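You operate a simulated robot arm through the tools that you are given. There is no shell and no other tool. Be economical: measure what you need, move in short steps, check, and stop when the job is done.

Carry out the task below with a simulated two-armed robot. There is one attempt and no reset: what you move stays moved.

TASK
Pick up the green pack from the green top of unit three with one hand, pass it to the other hand and put it on the clear half of the green top of unit two. Set down upright: green pack.

The check looks at the end state, three seconds after you hand in, the way a careful person would. Anything else that was tipped, shoved, dropped, spilled or broken makes it a failure.

THE ROBOT
Two 6-joint arms with two-finger grippers on one trunk, on a base that drives. Base frame: it is fixed to the floor where the robot stands at the start and does not move with it; the origin is under the middle of the robot, x ahead of it, y to its left, z up. Units: mm, degrees, N and s.
The left shoulder is at the start at [30, 178, 1063], the right one opposite. With the tool pointing down near the work surface each hand reaches from about 100 to 840 mm from the robot's upright axis, wherever it stands, measured 20 degrees to its own side. Places, roughly: clear half of the green top of unit two [600, 1400, 1000]. Payload 2.54 kg a hand.
Tool frame (each hand has its own): the origin (TCP) lies between the finger pads and is the grasp point; the fingertips stand 30 mm ahead of it; z points along the fingers, y is the line along which they close. The gripper opens to 116 mm. The gripper's body begins 95 mm behind the TCP.
Orientation is told as [roll, pitch, yaw] about the base's x, y, z axes, in that order, counted from this pose: with the fingers straight down and closing along the base's y, the tool's x points along the base's -x, its y along +y and its z along -z.

THE INTERFACE
- The arms move only by the tool send_rows. It takes "left_rows", "right_rows" or both (then of equal length, played together; a hand with none holds still); each is text: rows parted by semicolons, each of 7 numbers parted by spaces: the shift along the tool's x, y, z in mm, then the turn, a rotation vector about the tool's x, y, z in degrees, then the gripper command, from -1 (shut) to 1 (fully open), values between in proportion. In form: dx dy dz ax ay az fingers; .... A call has 1 to 8 rows; each row shifts and turns the commanded pose from where the row before left it, along the tool's axes as they then stand. A row lasts 0.2 s, in which the tool goes at most 50 mm and 8.6 degrees; a call with a longer step from one row to the next is refused whole, and so is a gripper value outside its range. A pose out of reach is approached as far as the arm can. The call stops where the force on the tool passes 40 N (or 10 N more than at its start, if that is more) or the arm is blocked; 0.2 s more then pass. The fingers move at their own pace (about 153 mm/s each) and stop on an object; they squeeze with about 28 N. The grip force told is the motor's: it shows also when the fingers shut on nothing. Time passes only in rows, and 0.2 s behind the last, so rows that do not move let the fingers close. It gives the time, the measured TCP pose, the force on the tool (base axes), the opening and the grip force at its end, in the units of the frame above (readings bear some noise), with the torque about the TCP (base axes, N m) and any sound that the robot's microphone picked up.
- Cameras (640 x 400 px; columns grow to the right, rows downward): "scene" is now at [43, -20, 1779.1]; the picture's right is [-0.23, -0.97, 0.00], its down [-0.77, 0.18, -0.62] and it looks along [0.60, -0.14, -0.79] (base axes); focal length 276 px, centre (320, 200). "left" rides on the left gripper at [69, 15, -122] in its tool frame; the picture's right is [-0.21, 0.98, 0.00], its down [-0.83, -0.18, -0.53] and it looks along [-0.52, -0.11, 0.85] (tool axes); focal length 251 px, centre (320, 200). "right" rides on the right gripper at [69, -15, -122] in its tool frame; the picture's right is [0.21, 0.98, 0.00], its down [-0.83, 0.18, -0.53] and it looks along [-0.52, 0.11, 0.85] (tool axes); focal length 251 px, centre (320, 200). There is no depth. A picture from a camera that has moved, and an enlarged one, comes with that camera's place and axes in the base frame and with its lens.
- get_image(camera): a new picture of that camera. No time passes.
- raise_lower(by): slides the trunk up (or, below 0, down) by that many mm; the arms and the scene camera ride with it, the base frame stays. It gives what a move gives, with no picture.
- drive_base(legs): drives the robot by 1 to 6 legs, each [ahead, left, turn to the left] in mm, mm and degrees, along the robot's own axes; the way and the turn of a leg run together, so that a leg with both is an arc; at most 1500 mm and 180 degrees a leg. The arms and the cameras ride along, it lands a little off, and it stops where it bumps. It gives what a move gives.
- head_to(pan, tilt): turns the head with the scene camera to pan (to the left, within 143 degrees either way) and tilt (down, from -29 to 69), counted from straight ahead of the robot. It gives what a move gives.
- inspect(camera, box): a new picture of the part [left, top, right, bottom] of that camera's present view, enlarged. No time passes.
- close_job(): hands the job in; it is judged then, once.

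Go step by step. Nothing tells you exact positions but the pictures and the camera data: compare them with the known pose of the tool, close in by small moves and look again before you grip or let go. The budget is 120 turns and 100 pictures, counting those below and the enlarged ones. Unless the task says otherwise, let go and move clear before handing in, and close with one line.

The tools are called after "Call:" as name(argument=value, ...) on one line, values as JSON. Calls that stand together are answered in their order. send_rows: Moves the arms, as the interface text tells. Its arguments: {"type":"object","properties":{"left_rows":{"type":"string"},"right_rows":{"type":"string"}},"required":[]} The other tools are called the same way: raise_lower (by) slides the trunk up or down; drive_base (legs) drives the base; head_to (pan, tilt) turns the head that bears the scene camera; get_image (camera) takes a picture; inspect (camera, box) takes an enlarged picture of a part of a camera's view; close_job () hands the job in.

At the start:

```text
time: 0.0
left_position: [458.0, 51.9, 1304.4]
left_ee_rot: [0.0, 0.0, 0.0]
left_wrist_force: [0.8, 0.3, -0.3]
left_torque: [0.01, 0.0, 0.0]
left_width: 115.9
left_gripper_force: 0.0
right_position: [370.9, -292.0, 1229.4]
right_ee_rot: [-0.1, 0.1, 0.1]
right_wrist_force: [0.6, 1.1, -0.7]
right_torque: [0.01, 0.0, -0.01]
right_width: 116.0
right_gripper_force: 0.1
trunk travel left (down, up): [-275.0, 265.0]
robot x, y, heading: [2.2, 2.3, 0.1]
head pan, tilt: [-13.6, 52.0]
```

scene: 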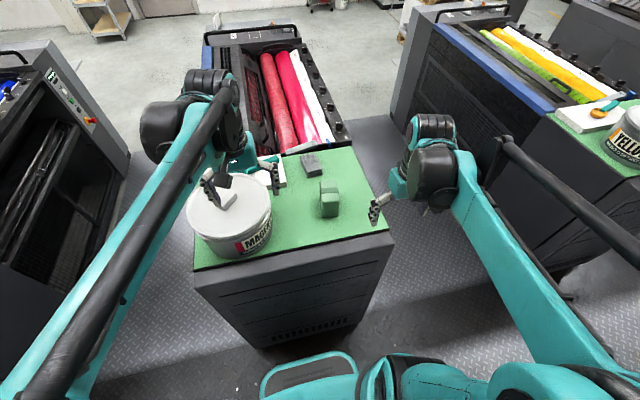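
right: 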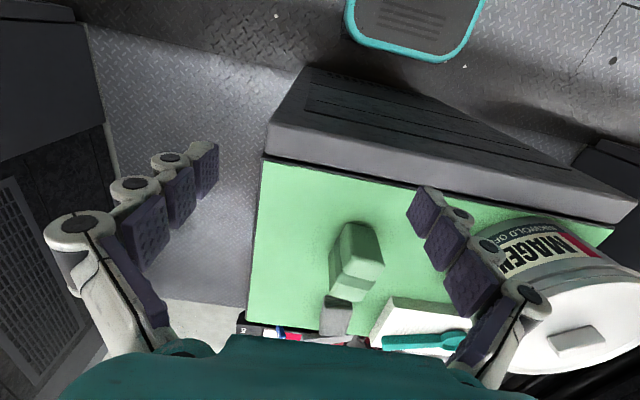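
left: 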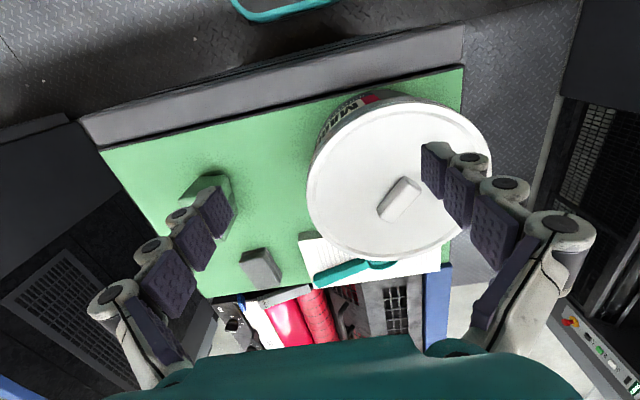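

I see the green pack standing on the unit straight ahead (unit three), with a tub, a pad with a spatula and a grey block near it. I will take closer views and look left to unit two before moving.

Call:
inspect(camera="scene", box=[180, 120, 420, 270])

Call:
inspect(camera="right", box=[240, 180, 480, 350])

Call:
head_to(pan=65, tilt=35)

Call:
get_image(camera="scene")

```text
2.67 times, centred on (300, 195) of scene
camera zoom: at [43.0, -20.0, 1779.1], right [-0.23, -0.97, 0.0], down [-0.77, 0.18, -0.62], along [0.6, -0.14, -0.79], focal length 735 px, centre (373, 213)
```

zoom: 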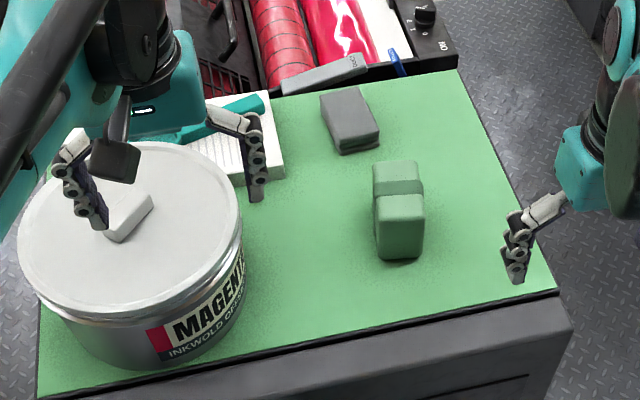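

```text
2.35 times, centred on (360, 265) of right
camera zoom: at [302.5, -307.2, 1350.8], right [-0.21, 0.98, 0.0], down [0.83, 0.18, 0.53], along [0.52, 0.11, -0.85], focal length 592 px, centre (226, 47)
```

zoom: 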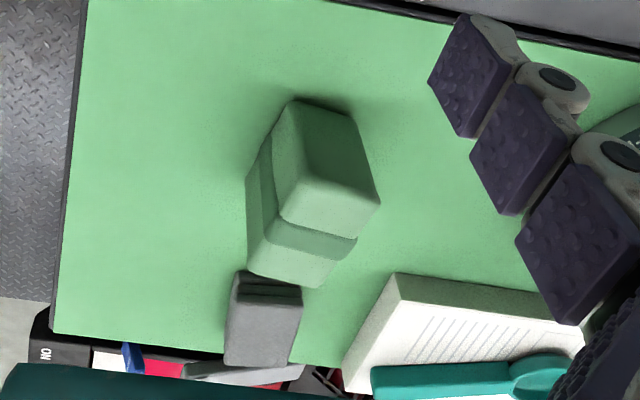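

```text
time: 1.5
left_position: [457.9, 50.7, 1305.3]
left_ee_rot: [0.0, 0.0, -0.1]
left_wrist_force: [-0.6, 0.1, 0.6]
left_torque: [0.01, 0.02, -0.02]
left_width: 116.0
left_gripper_force: 0.1
right_position: [371.1, -292.7, 1228.2]
right_ee_rot: [0.0, 0.0, 0.0]
right_wrist_force: [0.2, -0.8, -0.4]
right_torque: [-0.01, 0.02, 0.0]
right_width: 116.2
right_gripper_force: 0.1
trunk travel left (down, up): [-275.0, 265.0]
robot x, y, heading: [1.9, -2.0, 0.1]
head pan, tilt: [65.0, 35.0]
```

```text
94 pictures are left
camera scene: at [7.3, 77.4, 1803.5], right [0.91, -0.42, 0.0], down [-0.24, -0.52, -0.82], along [0.35, 0.74, -0.57], focal length 276 px, centre (320, 200)
```

scene: 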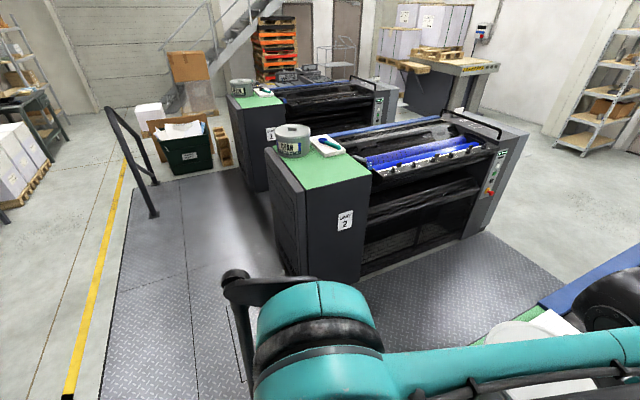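

Unit two stands to the left with its tub on the far side, so the near half is the clear one. I turn the head back to the pack and lift the right hand to look from nearer.

Call:
head_to(pan=-13, tilt=52)

Call:
send_rows(right_rows="-40 20 0 0 0 0 1; -40 20 0 0 0 0 1; -40 20 0 0 0 0 1; 0 20 0 0 0 0 1; 0 0 0 0 0 0 1")

Call:
get_image(camera="right")

Call:
inspect(camera="scene", box=[260, 130, 420, 240])

```text
time: 3.0
left_position: [457.7, 50.9, 1304.4]
left_ee_rot: [0.1, 0.0, 0.0]
left_wrist_force: [0.5, -0.7, 0.2]
left_torque: [0.02, 0.02, 0.02]
left_width: 116.1
left_gripper_force: 0.0
right_position: [369.6, -293.2, 1228.4]
right_ee_rot: [0.0, 0.0, 0.0]
right_wrist_force: [0.4, -0.1, 0.2]
right_torque: [0.0, 0.02, 0.0]
right_width: 116.1
right_gripper_force: 0.1
trunk travel left (down, up): [-275.0, 265.0]
robot x, y, heading: [-3.6, 0.2, 0.0]
head pan, tilt: [-13.0, 52.0]
```

```text
time: 4.2
left_position: [458.1, 49.9, 1304.5]
left_ee_rot: [0.0, 0.0, 0.0]
left_wrist_force: [0.9, -0.1, 0.6]
left_torque: [0.0, 0.02, -0.01]
left_width: 116.2
left_gripper_force: 0.0
right_position: [492.9, -212.8, 1231.1]
right_ee_rot: [0.0, -0.1, 0.0]
right_wrist_force: [0.7, 0.1, 1.3]
right_torque: [0.01, 0.0, 0.0]
right_width: 115.9
right_gripper_force: 0.0
trunk travel left (down, up): [-275.0, 265.0]
robot x, y, heading: [1.0, 2.0, -0.4]
head pan, tilt: [-13.0, 52.0]
```

```text
93 pictures are left
camera right: at [423.6, -227.0, 1351.3], right [-0.21, 0.98, 0.0], down [0.83, 0.18, 0.53], along [0.52, 0.11, -0.85], focal length 251 px, centre (320, 200)
```

right: 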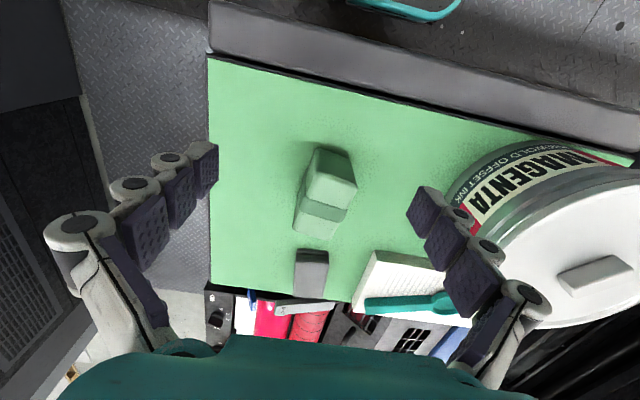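

```text
3.64 times, centred on (340, 185) of scene
camera zoom: at [43.9, -19.8, 1779.1], right [-0.22, -0.97, 0.0], down [-0.77, 0.18, -0.62], along [0.6, -0.14, -0.79], focal length 1002 px, centre (247, 254)
```

zoom: 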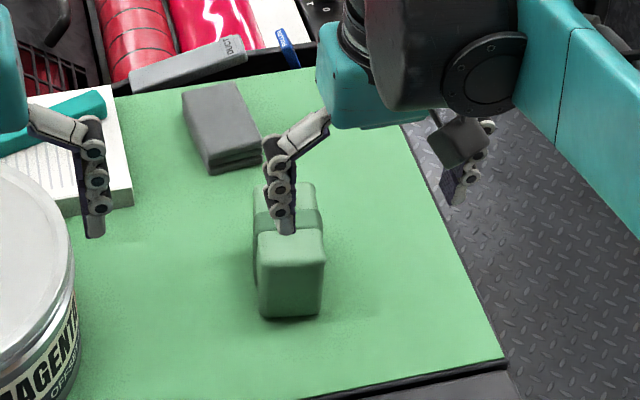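

The pack is a block about as deep as it is tall, with a band groove across it. I look closer through the right camera to measure it.

Call:
inspect(camera="right", box=[260, 130, 400, 260])

Call:
inspect(camera="left", box=[140, 150, 300, 290])

```text
3.08 times, centred on (330, 195) of right
camera zoom: at [423.6, -227.0, 1351.3], right [-0.21, 0.98, 0.0], down [0.83, 0.18, 0.53], along [0.52, 0.11, -0.85], focal length 774 px, centre (289, 215)
```

zoom: 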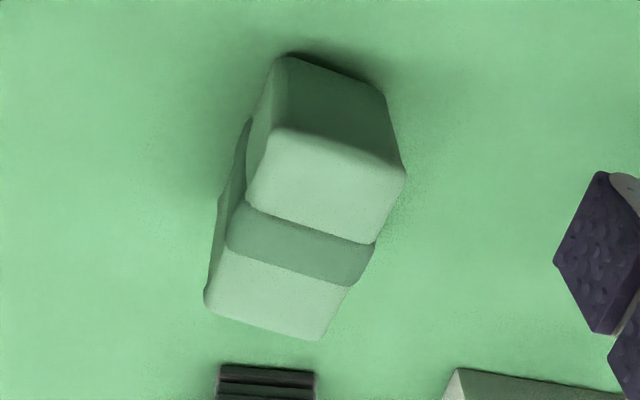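

```text
2.86 times, centred on (220, 220) of left
camera zoom: at [388.7, 66.2, 1425.2], right [0.21, 0.98, 0.0], down [0.83, -0.18, 0.53], along [0.52, -0.11, -0.85], focal length 718 px, centre (606, 143)
```

zoom: 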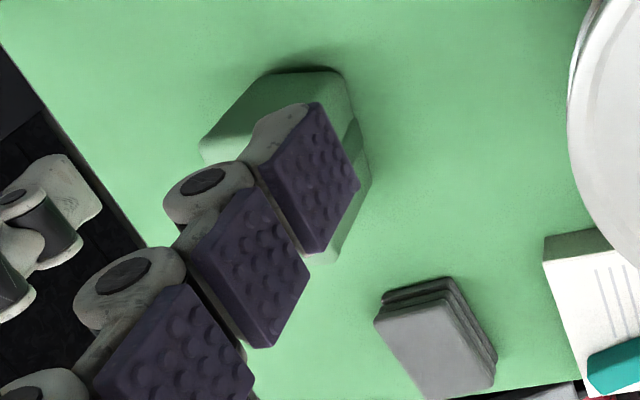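

I place the pack near [600, -187] on a top at z≈1000, about 88 x 57 x 83 mm, turned about -6.5°. My plan: the right hand grips its near half with the tool tilted 45° forward, and then the left hand takes the far half from straight above. First I orient the right hand.

Call:
send_rows(right_rows="0 0 0 0 0 6.5 1; 0 0 0 0 -7.5 0 1; 0 0 0 0 -7.5 0 1; 0 0 0 0 -7.5 0 1; 0 0 0 0 -7.5 0 1; 0 0 0 0 -7.5 0 1; 0 0 0 0 -7.5 0 1; 0 0 0 0 0 0 1")

Call:
get_image(camera="right")

Call:
get_image(camera="scene")

```text
time: 6.0
left_position: [458.7, 51.3, 1305.0]
left_ee_rot: [0.0, 0.0, 0.0]
left_wrist_force: [-0.2, -0.3, -1.1]
left_torque: [-0.01, 0.03, 0.0]
left_width: 116.0
left_gripper_force: 0.0
right_position: [492.2, -213.5, 1230.1]
right_ee_rot: [0.0, -45.2, -6.4]
right_wrist_force: [0.3, -0.4, -0.4]
right_torque: [0.02, 0.03, -0.02]
right_width: 116.0
right_gripper_force: 0.1
trunk travel left (down, up): [-275.0, 265.0]
robot x, y, heading: [-0.3, -1.7, -0.1]
head pan, tilt: [-13.0, 52.0]
```

```text
89 pictures are left
camera right: at [356.4, -211.9, 1266.2], right [-0.04, 0.99, -0.15], down [0.22, 0.16, 0.96], along [0.97, 0.0, -0.23], focal length 251 px, centre (320, 200)
```

right: 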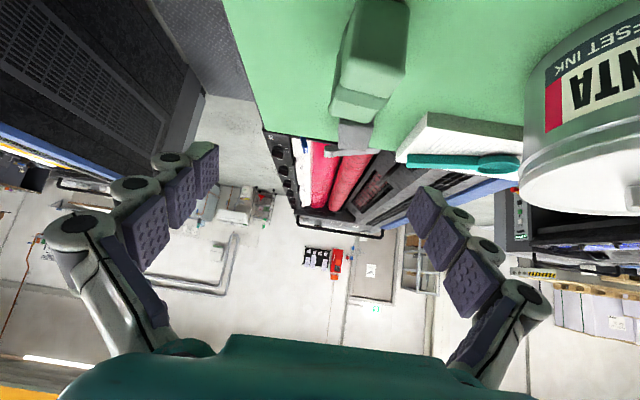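

```text
88 pictures are left
camera scene: at [43.9, -19.2, 1779.1], right [-0.22, -0.97, 0.0], down [-0.77, 0.18, -0.62], along [0.6, -0.14, -0.79], focal length 276 px, centre (320, 200)
```

scene: 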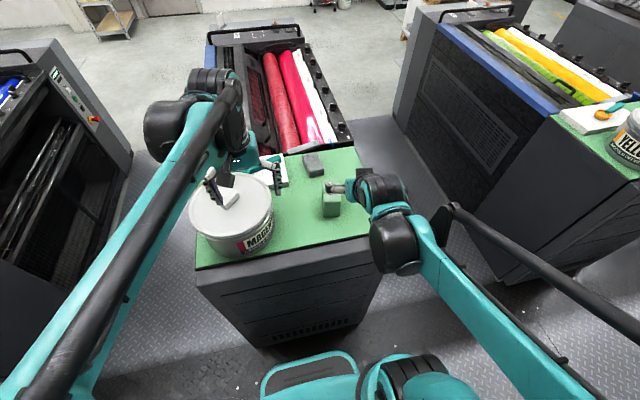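

The hand has its tilt. I enlarge the pack in the right view to check my estimate before approaching.

Call:
inspect(camera="right", box=[290, 0, 450, 160])

Call:
inspect(camera="scene", box=[270, 140, 430, 240])

```text
2.50 times, centred on (370, 80) of right
camera zoom: at [356.4, -211.9, 1266.2], right [-0.04, 0.99, -0.15], down [0.22, 0.16, 0.96], along [0.97, 0.0, -0.23], focal length 629 px, centre (195, 500)
```

zoom: 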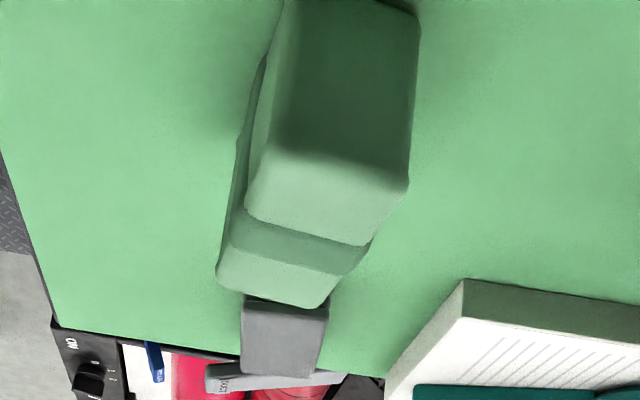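

```text
4.00 times, centred on (350, 190) of scene
camera zoom: at [43.9, -19.2, 1779.1], right [-0.22, -0.97, 0.0], down [-0.77, 0.18, -0.62], along [0.6, -0.14, -0.79], focal length 1102 px, centre (200, 240)
```

zoom: 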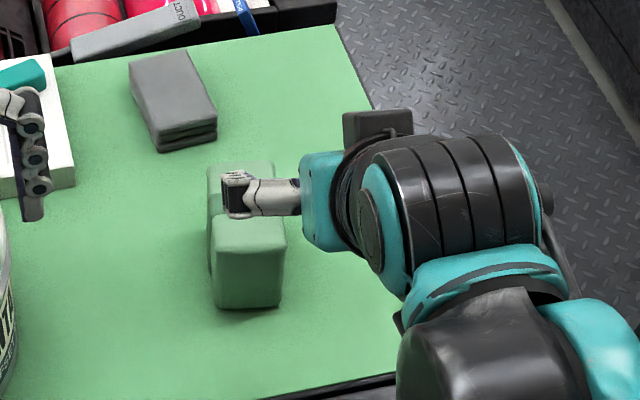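

The estimate holds (centre about [601, -185]). I line the right hand up along its approach axis and close in part of the way.

Call:
send_rows(right_rows="25 13.3 0 0 0 0 1; 25 13.3 0 0 0 0 1; 23 13.2 0 0 0 0 1; 0 0 30 0 0 0 1; 0 0 30 0 0 0 1; 0 0 30 0 0 0 1; 0 0 0 0 0 0 1")

Call:
get_image(camera="right")

Call:
get_image(camera="scene")

```text
time: 7.6
left_position: [456.7, 51.6, 1305.1]
left_ee_rot: [0.0, -0.1, 0.0]
left_wrist_force: [-0.4, -0.4, 0.7]
left_torque: [0.02, -0.05, -0.04]
left_width: 116.1
left_gripper_force: 0.1
right_position: [504.4, -173.2, 1116.1]
right_ee_rot: [0.0, -45.0, -6.5]
right_wrist_force: [0.0, -0.5, -0.1]
right_torque: [-0.01, -0.02, -0.04]
right_width: 115.8
right_gripper_force: 0.0
trunk travel left (down, up): [-275.0, 265.0]
robot x, y, heading: [0.7, 0.7, -0.3]
head pan, tilt: [-13.0, 52.0]
```

```text
85 pictures are left
camera right: at [369.8, -172.6, 1151.3], right [-0.04, 0.99, -0.15], down [0.23, 0.16, 0.96], along [0.97, 0.0, -0.23], focal length 251 px, centre (320, 200)
```

right: 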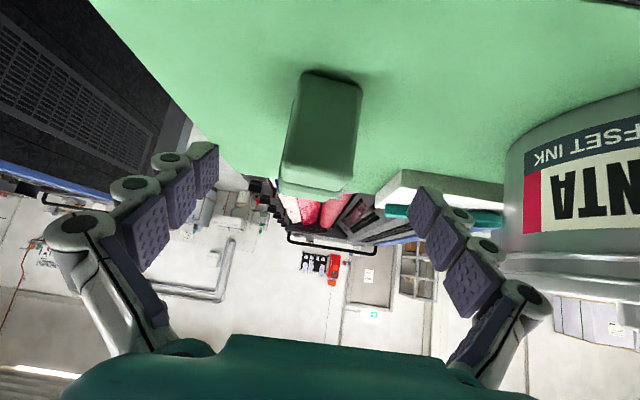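

```text
84 pictures are left
camera scene: at [41.7, -19.3, 1779.2], right [-0.23, -0.97, 0.0], down [-0.77, 0.18, -0.62], along [0.6, -0.14, -0.79], focal length 276 px, centre (320, 200)
```

scene: 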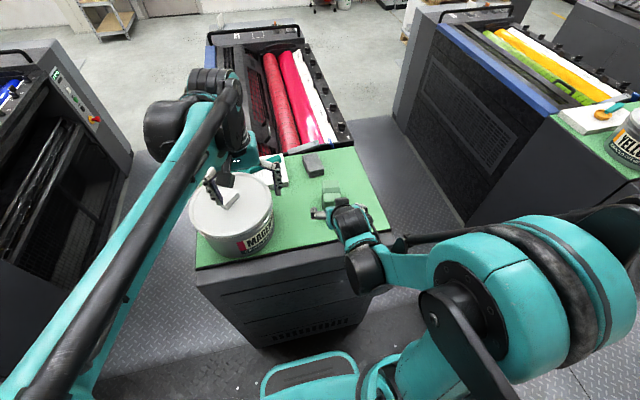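

The pack sits centred between the open fingers. I close in the last 112 mm and check before gripping.

Call:
send_rows(right_rows="0 0 28 0 0 0 1; 0 0 28 0 0 0 1; 0 0 28 0 0 0 1; 0 0 28 0 0 0 1; 0 0 0 0 0 0 1")

Call:
get_image(camera="right")

Call:
inspect(camera="scene", box=[260, 140, 420, 260])

Call:
get_image(camera="left")

```text
time: 8.8
left_position: [456.2, 50.2, 1305.5]
left_ee_rot: [0.1, -0.1, 0.1]
left_wrist_force: [-0.2, -0.3, -0.3]
left_torque: [0.0, -0.03, -0.03]
left_width: 115.8
left_gripper_force: 0.1
right_position: [584.9, -184.0, 1035.4]
right_ee_rot: [0.0, -45.0, -6.5]
right_wrist_force: [-0.8, -0.3, -0.1]
right_torque: [0.0, -0.02, -0.01]
right_width: 115.7
right_gripper_force: 0.1
trunk travel left (down, up): [-275.0, 265.0]
robot x, y, heading: [0.4, -2.4, 0.2]
head pan, tilt: [-13.0, 52.0]
```

```text
83 pictures are left
camera right: at [449.3, -183.3, 1071.2], right [-0.04, 0.99, -0.15], down [0.23, 0.16, 0.96], along [0.97, 0.0, -0.23], focal length 251 px, centre (320, 200)
```

right: 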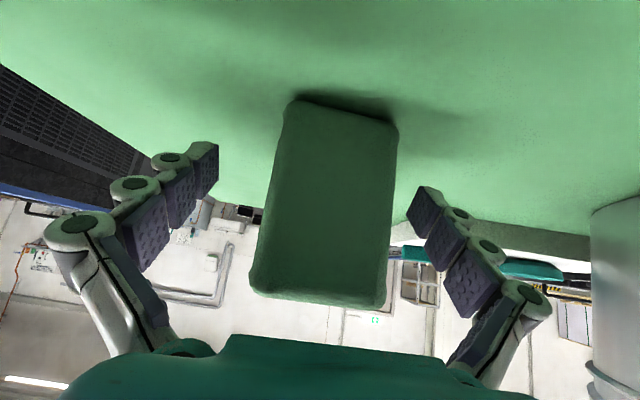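

```text
3.33 times, centred on (340, 200) of scene
camera zoom: at [41.9, -19.1, 1779.2], right [-0.23, -0.97, 0.0], down [-0.77, 0.18, -0.62], along [0.6, -0.14, -0.79], focal length 918 px, centre (253, 200)
```

zoom: 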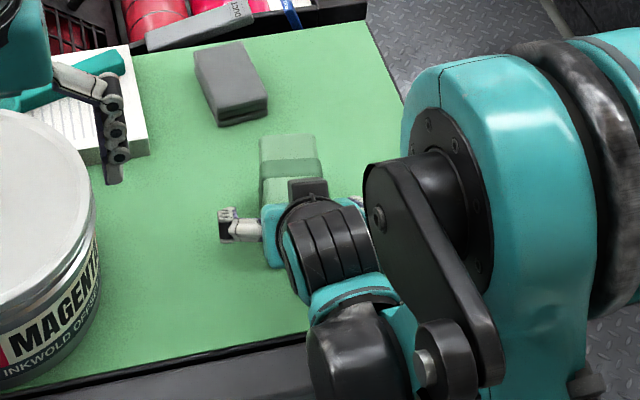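

```text
81 pictures are left
camera left: at [387.1, 66.8, 1425.7], right [0.21, 0.98, 0.0], down [0.83, -0.18, 0.53], along [0.52, -0.11, -0.85], focal length 251 px, centre (320, 200)
```

left: 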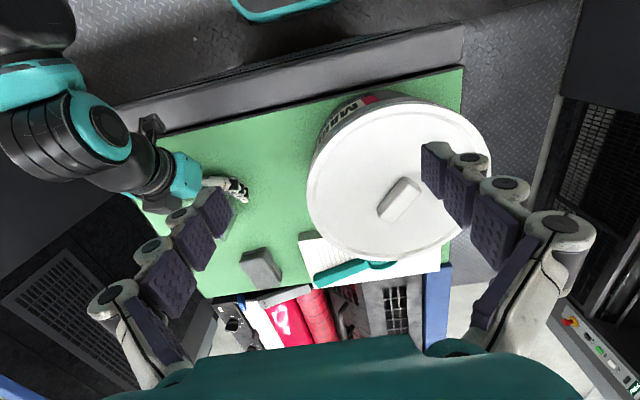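

The fingers straddle the near half, just off the table. I grip now.

Call:
send_rows(right_rows="0 0 0 0 0 0 0.3; 0 0 0 0 0 0 -0.2; 0 0 0 0 0 0 -1; 0 0 0 0 0 0 -1; 0 0 0 0 0 0 -1")

Call:
get_image(camera="right")

```text
time: 10.0
left_position: [457.9, 51.0, 1304.7]
left_ee_rot: [0.0, 0.0, 0.0]
left_wrist_force: [0.0, 0.3, -0.3]
left_torque: [-0.02, 0.01, -0.02]
left_width: 116.1
left_gripper_force: 0.0
right_position: [585.7, -183.5, 1035.4]
right_ee_rot: [0.0, -45.0, -6.5]
right_wrist_force: [-1.1, 0.3, 0.2]
right_torque: [0.13, 0.0, -0.05]
right_width: 59.6
right_gripper_force: 28.2
trunk travel left (down, up): [-275.0, 265.0]
robot x, y, heading: [2.1, -2.5, 0.3]
head pan, tilt: [-13.0, 52.0]
```

```text
80 pictures are left
camera right: at [449.8, -183.3, 1071.2], right [-0.04, 0.99, -0.15], down [0.23, 0.16, 0.96], along [0.97, 0.0, -0.23], focal length 251 px, centre (320, 200)
```

right: 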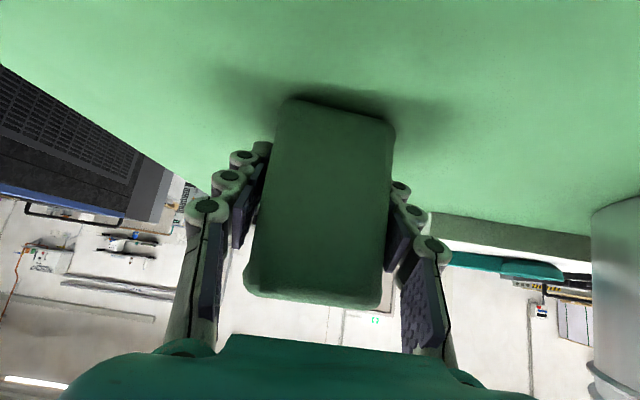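

The grip holds at 59.6 mm. I lift straight up, first a little.

Call:
send_rows(right_rows="-7 0 -7 0 0 0 -1; -10.6 0 -10.6 0 0 0 -1; -17.7 0 -17.7 0 0 0 -1; 0 0 0 0 0 0 -1")

Call:
get_image(camera="right")

```text
time: 11.0
left_position: [459.9, 50.6, 1305.3]
left_ee_rot: [0.0, 0.0, 0.0]
left_wrist_force: [0.4, 0.3, 0.5]
left_torque: [-0.03, 0.03, 0.01]
left_width: 115.8
left_gripper_force: 0.0
right_position: [586.1, -184.0, 1084.2]
right_ee_rot: [-0.1, -45.0, -6.4]
right_wrist_force: [-0.3, -0.5, -1.9]
right_torque: [0.02, 0.02, -0.01]
right_width: 59.4
right_gripper_force: 27.8
trunk travel left (down, up): [-275.0, 265.0]
robot x, y, heading: [-1.1, -2.8, 0.2]
head pan, tilt: [-13.0, 52.0]
```

```text
79 pictures are left
camera right: at [451.1, -182.9, 1120.6], right [-0.04, 0.99, -0.15], down [0.23, 0.16, 0.96], along [0.97, 0.0, -0.23], focal length 251 px, centre (320, 200)
```

right: 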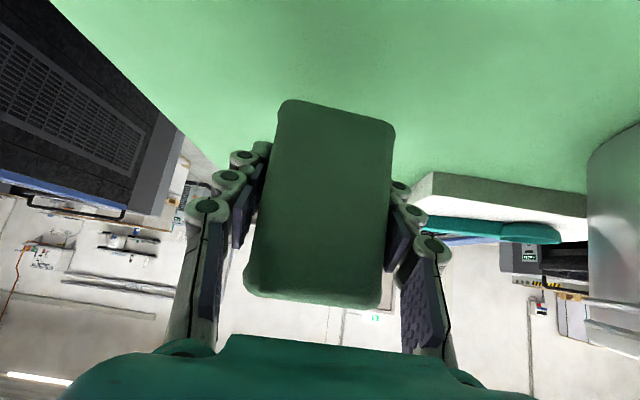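

The pack rides level and firm (about 0.2 kg). I carry it up and toward the middle while the left hand rises to make room.

Call:
send_rows(right_rows="-12.2 9.2 -31.7 0 0 0 -1; -12.2 9.2 -31.7 0 0 0 -1; -12.2 9.2 -31.7 0 0 0 -1; -12.2 9.2 -31.7 0 0 0 -1; -12.2 9.2 -31.7 0 0 0 -1; -12.2 9.2 -31.7 0 0 0 -1; 0 0 0 0 0 0 -1", left_rows="0 0 -20 0 0 0 1; 0 0 -20 0 0 0 1; 0 0 -20 0 0 0 1; 0 0 -20 0 0 0 1; 0 0 -20 0 0 0 1; 0 0 -20 0 0 0 1; 0 0 0 0 0 0 1")

Call:
get_image(camera="left")

Call:
get_image(camera="scene")

```text
time: 12.6
left_position: [459.3, 49.8, 1425.3]
left_ee_rot: [0.0, -0.1, 0.0]
left_wrist_force: [0.7, -0.4, 0.1]
left_torque: [0.02, 0.02, -0.02]
left_width: 115.9
left_gripper_force: 0.0
right_position: [510.2, -120.6, 1273.3]
right_ee_rot: [0.0, -45.0, -6.5]
right_wrist_force: [0.6, 0.4, -2.5]
right_torque: [0.0, 0.05, 0.0]
right_width: 59.6
right_gripper_force: 27.8
trunk travel left (down, up): [-275.0, 265.0]
robot x, y, heading: [3.3, -1.5, 0.1]
head pan, tilt: [-13.0, 52.0]
```

```text
78 pictures are left
camera left: at [388.8, 66.1, 1545.7], right [0.21, 0.98, 0.0], down [0.83, -0.18, 0.53], along [0.52, -0.11, -0.85], focal length 251 px, centre (320, 200)
```

left: 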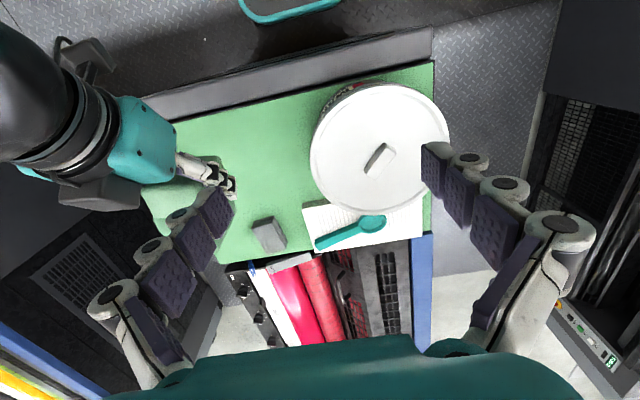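

```text
77 pictures are left
camera scene: at [44.7, -19.3, 1779.0], right [-0.22, -0.97, 0.0], down [-0.77, 0.18, -0.61], along [0.6, -0.14, -0.79], focal length 276 px, centre (320, 200)
```

scene: 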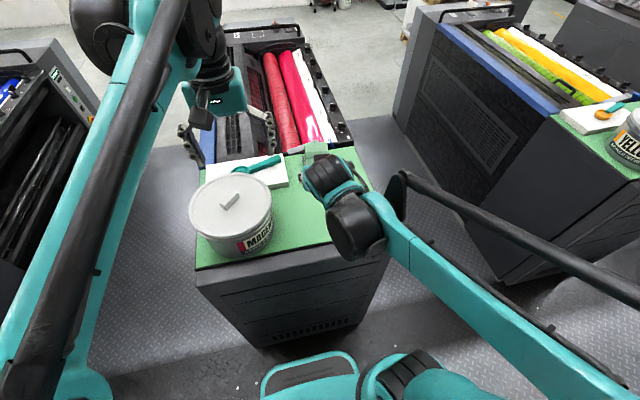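

The hand-over needs more room, so I bring the pack nearer the robot. Meanwhile I tilt the left hand 20° so that its camera stays clear of the right hand.

Call:
send_rows(right_rows="18.5 2.7 -10.4 0 0 0 -1; 18.5 2.7 -10.4 0 0 0 -1; 18.5 2.7 -10.4 0 0 0 -1; 18.5 2.8 -10.3 0 0 0 -1; 0 0 0 0 0 0 -1; 0 0 0 0 0 0 -1", left_rows="-25 0 0 0 0 6.5 1; -25 0 0 0 0 0 1; 0 0 0 0 6.7 0 1; 0 0 0 0 6.7 0 1; 0 0 0 0 6.6 0 1; 0 0 0 0 0 0 1")

Call:
get_image(camera="left")

Call:
get_image(camera="scene")

```text
time: 14.0
left_position: [505.8, 48.5, 1426.7]
left_ee_rot: [0.0, 20.0, -6.5]
left_wrist_force: [-1.2, -0.6, -0.6]
left_torque: [0.01, -0.02, -0.01]
left_width: 116.0
left_gripper_force: 0.1
right_position: [429.9, -100.1, 1249.9]
right_ee_rot: [0.0, -45.0, -6.5]
right_wrist_force: [-1.0, 0.3, -2.6]
right_torque: [0.0, -0.01, 0.0]
right_width: 59.3
right_gripper_force: 27.6
trunk travel left (down, up): [-275.0, 265.0]
robot x, y, heading: [-2.3, -0.8, -0.1]
head pan, tilt: [-13.0, 52.0]
```

```text
76 pictures are left
camera left: at [484.1, 67.2, 1562.9], right [0.31, 0.95, -0.07], down [0.93, -0.29, 0.22], along [0.19, -0.14, -0.97], focal length 251 px, centre (320, 200)
```

left: 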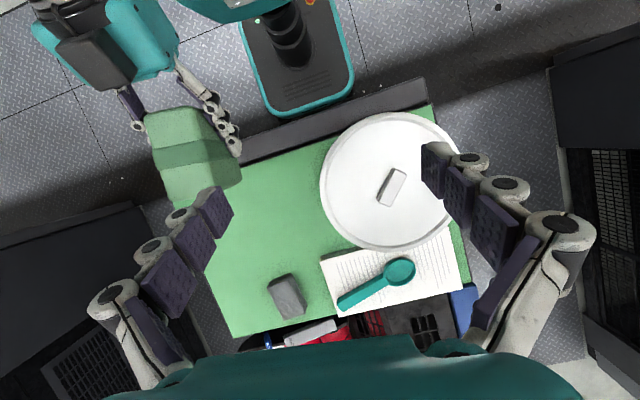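

```text
75 pictures are left
camera scene: at [41.8, -19.2, 1779.2], right [-0.23, -0.97, 0.0], down [-0.77, 0.18, -0.62], along [0.6, -0.14, -0.79], focal length 276 px, centre (320, 200)
```

scene: 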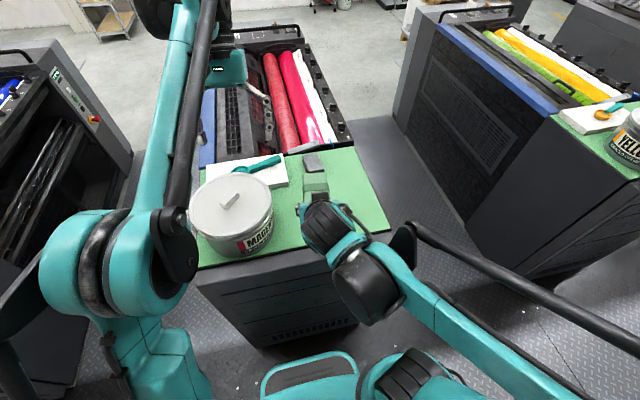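

The pack is where I expected it, centre about [445, -102] with its top at 1298. I bring the left hand over its far half, still about 60 mm above.

Call:
send_rows(left_rows="-7 -31.4 5 0 0 0 1; -7 -31.4 5 0 0 0 1; -7 -31.4 5 0 0 0 1; -7 -31.4 5 0 0 0 1; -7 -31.2 6 0 0 0 1; 0 0 0 0 0 0 1")

Call:
get_image(camera="left")

Call:
get_image(camera="scene")

Call:
get_image(camera="right")

```text
time: 15.4
left_position: [513.3, -111.3, 1388.3]
left_ee_rot: [0.0, 20.0, -6.5]
left_wrist_force: [0.5, 0.4, -0.6]
left_torque: [-0.06, -0.02, 0.02]
left_width: 115.8
left_gripper_force: 0.1
right_position: [430.3, -97.2, 1249.9]
right_ee_rot: [-0.1, -45.0, -6.5]
right_wrist_force: [-0.5, 0.6, -3.0]
right_torque: [-0.05, 0.02, -0.02]
right_width: 59.5
right_gripper_force: 28.5
trunk travel left (down, up): [-275.0, 265.0]
robot x, y, heading: [0.2, -1.3, -0.2]
head pan, tilt: [-13.0, 52.0]
```

```text
74 pictures are left
camera left: at [491.7, -92.4, 1524.6], right [0.31, 0.95, -0.07], down [0.93, -0.29, 0.22], along [0.19, -0.14, -0.97], focal length 251 px, centre (320, 200)
```

left: 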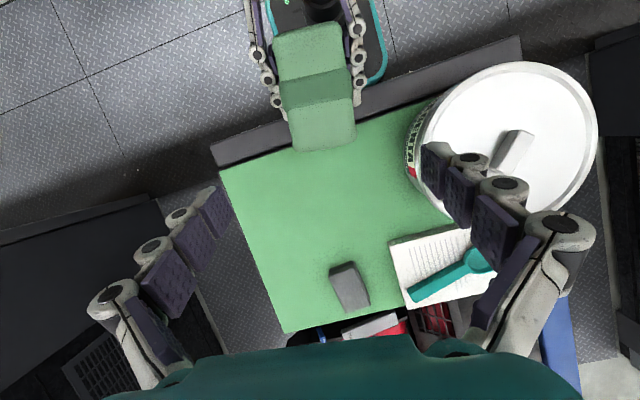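

```text
73 pictures are left
camera scene: at [43.1, -18.2, 1779.1], right [-0.22, -0.97, 0.0], down [-0.77, 0.18, -0.62], along [0.6, -0.14, -0.79], focal length 276 px, centre (320, 200)
```

scene: 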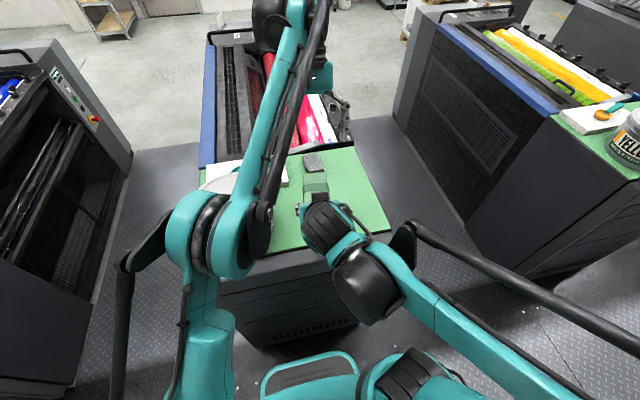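

```text
72 pictures are left
camera right: at [294.8, -97.0, 1285.7], right [-0.04, 0.99, -0.15], down [0.23, 0.16, 0.96], along [0.97, 0.0, -0.23], focal length 251 px, centre (320, 200)
```

right: 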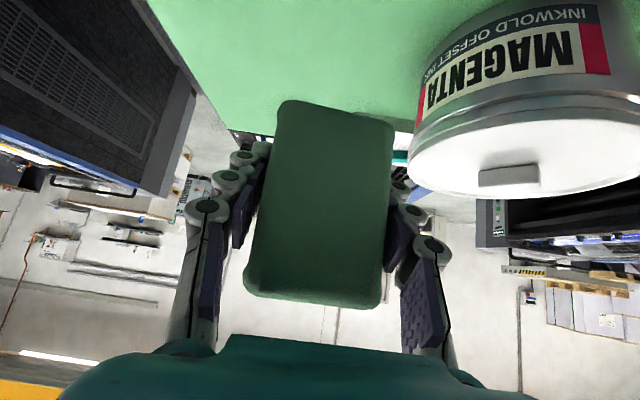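

Both hands line up over the pack. I lower the left hand along its axis most of the way and check.

Call:
send_rows(left_rows="1 1 25 0 0 0 1; 1 1 25 0 0 0 1; 0 0 25 0 0 0 1; 0 0 0 0 0 0 1")

Call:
get_image(camera="left")

Call:
inspect(camera="scene", box=[230, 80, 430, 280])

```text
time: 16.4
left_position: [486.9, -104.2, 1318.6]
left_ee_rot: [0.1, 20.0, -6.5]
left_wrist_force: [0.2, 0.9, -0.2]
left_torque: [-0.01, -0.02, 0.0]
left_width: 116.2
left_gripper_force: 0.0
right_position: [431.2, -98.9, 1249.6]
right_ee_rot: [0.0, -45.0, -6.4]
right_wrist_force: [0.3, -0.2, -2.5]
right_torque: [0.0, 0.06, 0.02]
right_width: 59.5
right_gripper_force: 28.3
trunk travel left (down, up): [-275.0, 265.0]
robot x, y, heading: [0.0, 1.3, -0.1]
head pan, tilt: [-13.0, 52.0]
```

```text
71 pictures are left
camera left: at [464.6, -86.9, 1454.7], right [0.31, 0.95, -0.07], down [0.93, -0.29, 0.22], along [0.19, -0.14, -0.97], focal length 251 px, centre (320, 200)
```

left: 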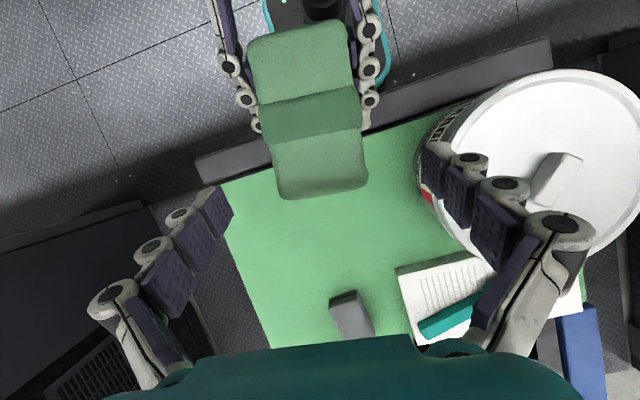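

```text
2.00 times, centred on (330, 180) of scene
camera zoom: at [43.6, -19.2, 1779.1], right [-0.22, -0.97, 0.0], down [-0.77, 0.18, -0.62], along [0.6, -0.14, -0.79], focal length 551 px, centre (300, 240)
```

zoom: 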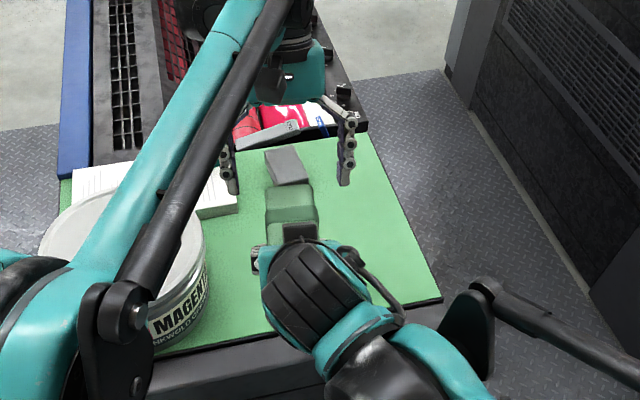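

It is still centred with clear space to the right hand's fingers. I make the last 33 mm and look again.

Call:
send_rows(left_rows="0 -1 17 0 0 0 1; 0 -1 17 0 0 0 1; 0 0 0 0 0 0 1")

Call:
get_image(camera="left")

Call:
get_image(camera="right")

```text
time: 17.2
left_position: [475.7, -106.7, 1287.4]
left_ee_rot: [-0.1, 20.0, -6.6]
left_wrist_force: [0.0, -0.2, -0.2]
left_torque: [0.01, 0.02, 0.01]
left_width: 116.0
left_gripper_force: 0.0
right_position: [429.7, -99.2, 1249.1]
right_ee_rot: [0.0, -45.1, -6.5]
right_wrist_force: [0.1, 0.5, -2.3]
right_torque: [-0.05, 0.04, -0.02]
right_width: 59.7
right_gripper_force: 27.7
trunk travel left (down, up): [-275.0, 265.0]
robot x, y, heading: [-0.1, -1.2, -0.0]
head pan, tilt: [-13.0, 52.0]
```

```text
69 pictures are left
camera left: at [452.7, -87.9, 1423.0], right [0.31, 0.95, -0.07], down [0.93, -0.29, 0.22], along [0.19, -0.14, -0.97], focal length 251 px, centre (320, 200)
```

left: 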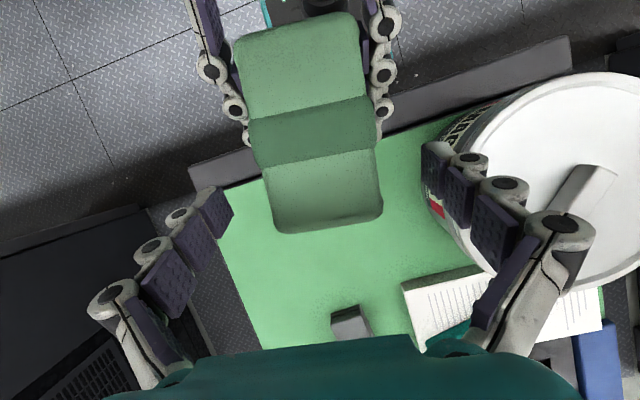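

```text
68 pictures are left
camera right: at [295.0, -97.7, 1285.6], right [-0.04, 0.99, -0.15], down [0.23, 0.16, 0.96], along [0.97, 0.0, -0.23], focal length 251 px, centre (320, 200)
```

right: 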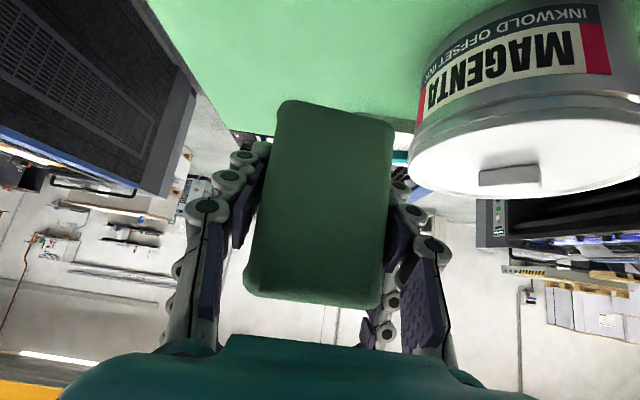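

The left fingers straddle the far half without touching the right hand. I close the left hand while the right still holds.

Call:
send_rows(left_rows="0 0 0 0 0 0 0.4; 0 0 0 0 0 0 0.1; 0 0 0 0 0 0 -1; 0 0 0 0 0 0 -1; 0 0 0 0 0 0 -1", right_rows="0 0 0 0 0 0 -1; 0 0 0 0 0 0 -1; 0 0 0 0 0 0 -1; 0 0 0 0 0 0 -1; 0 0 0 0 0 0 -1")

Call:
get_image(camera="left")

Call:
get_image(camera="right")

```text
time: 18.4
left_position: [474.6, -105.8, 1286.6]
left_ee_rot: [0.1, 20.0, -6.3]
left_wrist_force: [4.1, 22.2, 6.4]
left_torque: [0.8, 0.04, -0.68]
left_width: 59.5
left_gripper_force: 28.4
right_position: [430.5, -99.9, 1249.2]
right_ee_rot: [-0.1, -44.9, -6.5]
right_wrist_force: [-3.9, -21.5, -8.8]
right_torque: [0.1, 0.15, -0.4]
right_width: 59.2
right_gripper_force: 28.4
trunk travel left (down, up): [-275.0, 265.0]
robot x, y, heading: [3.7, 3.9, -0.1]
head pan, tilt: [-13.0, 52.0]
```

```text
67 pictures are left
camera left: at [453.1, -87.1, 1423.3], right [0.31, 0.95, -0.07], down [0.93, -0.29, 0.22], along [0.19, -0.13, -0.97], focal length 251 px, centre (320, 200)
```

left: 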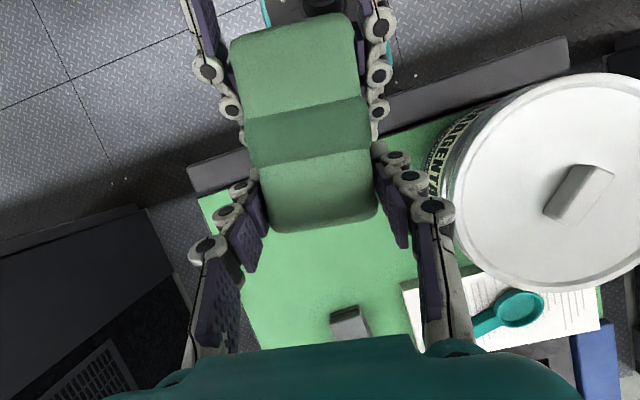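

```text
66 pictures are left
camera right: at [294.7, -98.4, 1285.4], right [-0.04, 0.99, -0.15], down [0.23, 0.16, 0.96], along [0.97, 0.0, -0.23], focal length 251 px, centre (320, 200)
```

right: 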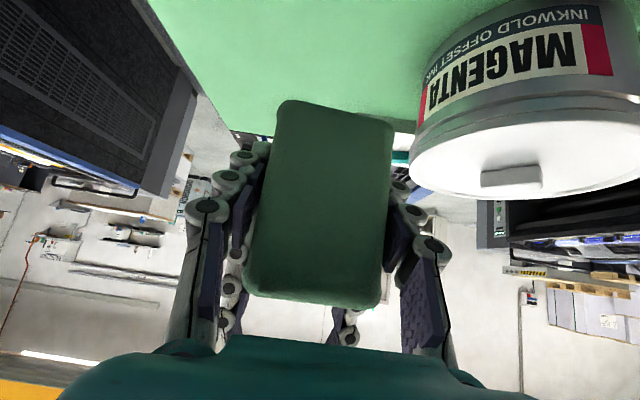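

Both hands grip, but they fight by about 22 N sideways, as the left sits a few mm too far to -y. I let the left hand yield by 2 mm.

Call:
send_rows(left_rows="0 2 0 0 0 0 -1; 0 0 0 0 0 0 -1")

```text
time: 19.0
left_position: [476.6, -103.6, 1286.9]
left_ee_rot: [0.0, 19.9, -6.5]
left_wrist_force: [4.2, 17.3, 10.6]
left_torque: [0.74, 0.08, -0.37]
left_width: 59.4
left_gripper_force: 28.0
right_position: [430.0, -98.4, 1249.5]
right_ee_rot: [-0.1, -44.9, -6.5]
right_wrist_force: [-4.5, -17.8, -13.1]
right_torque: [0.01, 0.29, -0.4]
right_width: 58.9
right_gripper_force: 28.0
trunk travel left (down, up): [-275.0, 265.0]
robot x, y, heading: [-1.2, -0.5, 0.1]
head pan, tilt: [-13.0, 52.0]
```

Call:
send_rows(left_rows="0 2.5 0 0 0 0 -1; 0 2.5 0 0 0 0 -1; 0 0 0 0 0 0 -1")

```text
time: 19.8
left_position: [475.9, -101.6, 1287.7]
left_ee_rot: [-0.3, 19.9, -6.7]
left_wrist_force: [9.2, -23.3, 9.6]
left_torque: [-1.0, -0.21, 0.5]
left_width: 59.3
left_gripper_force: 28.0
right_position: [430.5, -96.9, 1249.4]
right_ee_rot: [0.3, -45.0, -6.5]
right_wrist_force: [-9.9, 22.4, -13.4]
right_torque: [0.16, 0.32, 0.46]
right_width: 59.4
right_gripper_force: 28.2
trunk travel left (down, up): [-275.0, 265.0]
robot x, y, heading: [-0.8, -2.2, 0.2]
head pan, tilt: [-13.0, 52.0]
```

Call:
send_rows(left_rows="0 -2.7 0 0 0 0 -1; 0 0 0 0 0 0 -1")

```text
time: 20.4
left_position: [475.8, -102.0, 1286.5]
left_ee_rot: [0.0, 20.0, -6.6]
left_wrist_force: [8.5, -23.4, 4.1]
left_torque: [-1.12, -0.29, 0.1]
left_width: 59.6
left_gripper_force: 27.8
right_position: [431.1, -98.7, 1249.6]
right_ee_rot: [0.1, -45.1, -6.6]
right_wrist_force: [-8.7, 22.4, -7.1]
right_torque: [0.34, 0.22, 0.87]
right_width: 59.3
right_gripper_force: 27.6
trunk travel left (down, up): [-275.0, 265.0]
robot x, y, heading: [-2.7, 1.3, 0.0]
head pan, tilt: [-13.0, 52.0]
```

The remaining lateral load is small and comes from friction. The left has a firm hold, so I open the right hand.

Call:
send_rows(right_rows="0 0 0 0 0 0 0.2; 0 0 0 0 0 0 0.5; 0 0 0 0 0 0 0.8; 0 0 0 0 0 0 0.8", left_rows="0 0 0 0 0 0 -1; 0 0 0 0 0 0 -1; 0 0 0 0 0 0 -1; 0 0 0 0 0 0 -1")

Call:
get_image(camera="left")

Call:
get_image(camera="right")

```text
time: 21.4
left_position: [475.7, -102.6, 1288.1]
left_ee_rot: [0.0, 20.1, -6.5]
left_wrist_force: [-0.5, 0.2, -0.1]
left_torque: [-0.03, -0.07, 0.0]
left_width: 59.4
left_gripper_force: 27.8
right_position: [429.7, -98.9, 1248.4]
right_ee_rot: [0.0, -44.9, -6.5]
right_wrist_force: [0.7, -0.8, 0.3]
right_torque: [0.02, 0.0, -0.03]
right_width: 104.5
right_gripper_force: 0.1
trunk travel left (down, up): [-275.0, 265.0]
robot x, y, heading: [1.4, 1.7, 0.0]
head pan, tilt: [-13.0, 52.0]
```

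```text
65 pictures are left
camera left: at [453.6, -83.8, 1423.8], right [0.31, 0.95, -0.07], down [0.93, -0.29, 0.22], along [0.19, -0.14, -0.97], focal length 251 px, centre (320, 200)
```

left: 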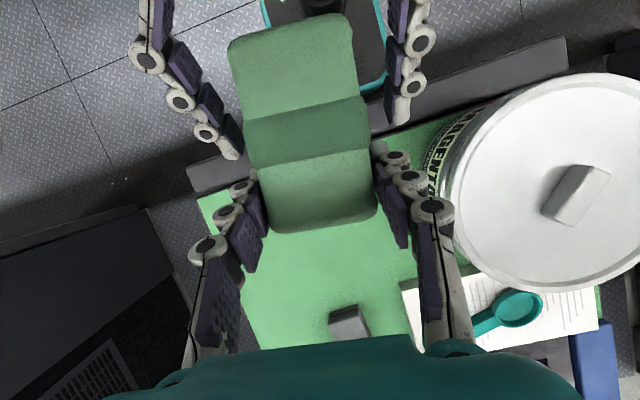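

```text
64 pictures are left
camera right: at [295.0, -97.9, 1285.6], right [-0.04, 0.99, -0.15], down [0.23, 0.16, 0.96], along [0.97, 0.0, -0.23], focal length 251 px, centre (320, 200)
```

right: 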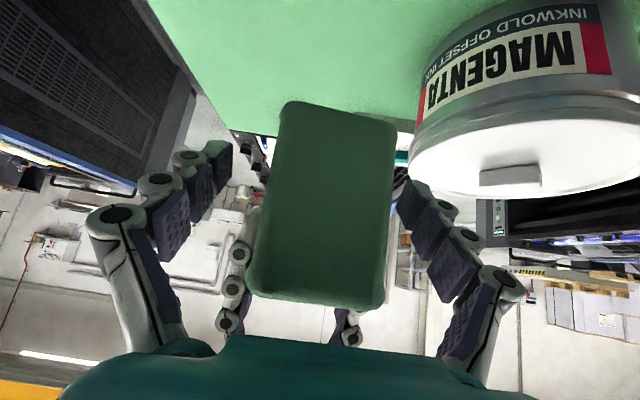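

The left now carries the pack alone. I draw the right hand straight back and then off to its own side.

Call:
send_rows(right_rows="14 0 -22 0 0 0 0.8; 14 0 -22 0 0 0 0.8; 14 0 -22 0 0 0 0.8; 14 0 -22 0 0 0 0.8; 0 -30 0 0 0 0 0.8; 0 -40 0 0 0 0 0.8; 0 -40 0 0 0 0 0.8; 0 0 0 0 0 0 0.8")

Call:
get_image(camera="scene")

Call:
get_image(camera="right")

```text
time: 23.2
left_position: [475.8, -101.9, 1286.7]
left_ee_rot: [0.1, 20.0, -6.5]
left_wrist_force: [0.7, 0.3, 0.5]
left_torque: [0.0, -0.09, -0.04]
left_width: 59.1
left_gripper_force: 28.0
right_position: [347.6, -189.4, 1269.8]
right_ee_rot: [0.1, -44.9, -6.4]
right_wrist_force: [-0.8, -0.5, 0.0]
right_torque: [0.02, -0.02, 0.02]
right_width: 104.4
right_gripper_force: 0.0
right hand out of reach, approached as far as the arm can: row 6, 7
trunk travel left (down, up): [-275.0, 265.0]
robot x, y, heading: [2.1, -1.7, -0.0]
head pan, tilt: [-13.0, 52.0]
```

```text
63 pictures are left
camera scene: at [43.6, -20.0, 1779.1], right [-0.23, -0.97, 0.0], down [-0.77, 0.18, -0.62], along [0.6, -0.14, -0.79], focal length 276 px, centre (320, 200)
```

scene: 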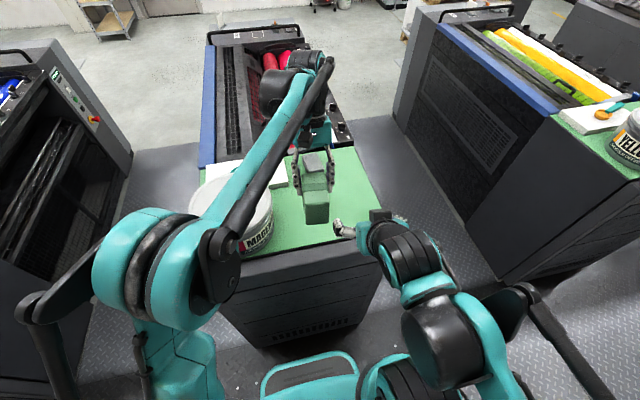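

```text
62 pictures are left
camera right: at [214.1, -188.5, 1306.3], right [-0.04, 0.99, -0.15], down [0.23, 0.16, 0.96], along [0.97, 0.0, -0.23], focal length 251 px, centre (320, 200)
```

right: 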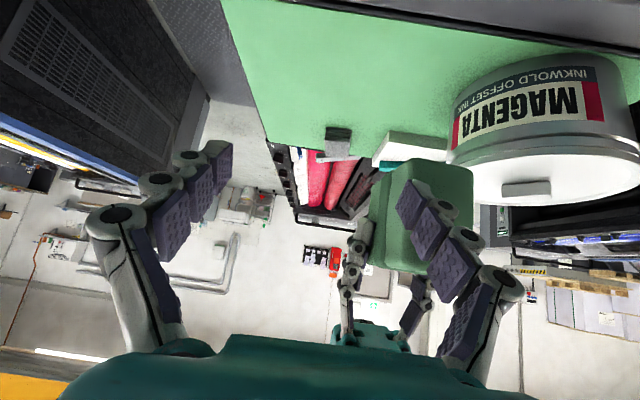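

The pack hangs level in the left hand. I raise it and carry it to the left, clear of the tub, ready to drive.

Call:
send_rows(left_rows="6.8 0 -18.8 0 0 0 -1; 6.8 0 -18.8 0 0 0 -1; 6.8 0 -18.8 0 0 0 -1; 4.2 39.7 1.6 0 0 0 -1; 4.2 39.7 1.6 0 0 0 -1; 4.2 39.7 1.6 0 0 0 -1; 4.2 39.7 1.6 0 0 0 -1; 4.2 39.7 1.6 0 0 0 -1")

Call:
head_to(pan=65, tilt=45)

Call:
get_image(camera="scene")

Call:
get_image(camera="left")

```text
time: 25.0
left_position: [476.1, 98.9, 1346.5]
left_ee_rot: [-0.1, 20.0, -6.5]
left_wrist_force: [-0.4, 0.0, -2.2]
left_torque: [-0.03, -0.07, 0.03]
left_width: 59.4
left_gripper_force: 27.9
right_position: [349.4, -186.5, 1270.1]
right_ee_rot: [-0.1, -44.9, -6.5]
right_wrist_force: [0.0, 0.2, -0.1]
right_torque: [-0.02, 0.01, -0.03]
right_width: 104.4
right_gripper_force: 0.0
trunk travel left (down, up): [-275.0, 265.0]
robot x, y, heading: [-0.6, -1.0, -0.1]
head pan, tilt: [-13.0, 52.0]
```

```text
time: 26.5
left_position: [474.9, 98.6, 1346.3]
left_ee_rot: [0.0, 19.9, -6.5]
left_wrist_force: [0.0, 0.9, -3.1]
left_torque: [-0.01, -0.07, 0.01]
left_width: 59.4
left_gripper_force: 27.7
right_position: [349.5, -188.7, 1271.2]
right_ee_rot: [-0.1, -44.9, -6.6]
right_wrist_force: [-0.2, 0.0, -0.5]
right_torque: [0.01, 0.02, 0.03]
right_width: 104.4
right_gripper_force: 0.0
trunk travel left (down, up): [-275.0, 265.0]
robot x, y, heading: [0.3, 0.5, 0.0]
head pan, tilt: [65.0, 45.0]
```

```text
61 pictures are left
camera scene: at [4.6, 71.4, 1788.7], right [0.91, -0.42, 0.0], down [-0.3, -0.64, -0.71], along [0.3, 0.64, -0.71], focal length 276 px, centre (320, 200)
```

scene: 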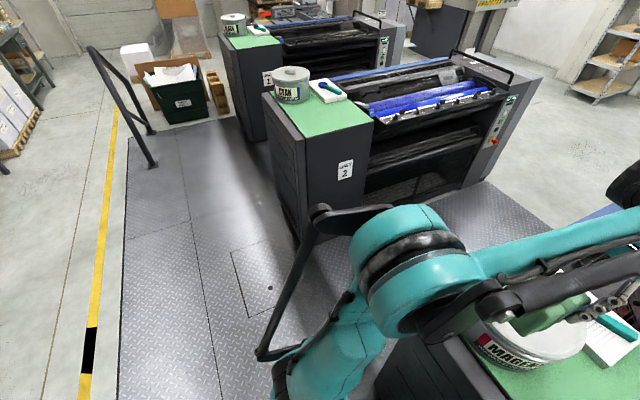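

```text
60 pictures are left
camera left: at [453.3, 116.0, 1483.7], right [0.31, 0.95, -0.07], down [0.93, -0.29, 0.22], along [0.19, -0.14, -0.97], focal length 251 px, centre (320, 200)
```

left: 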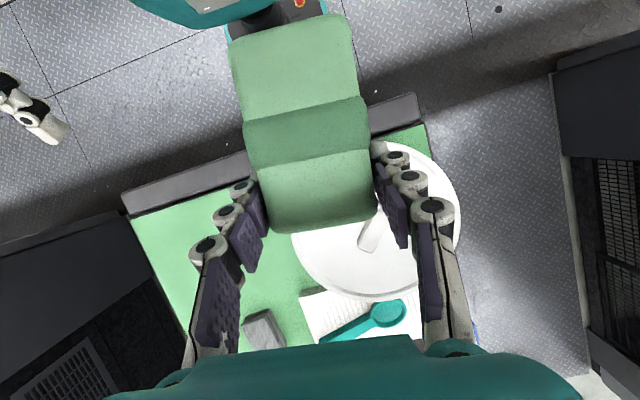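

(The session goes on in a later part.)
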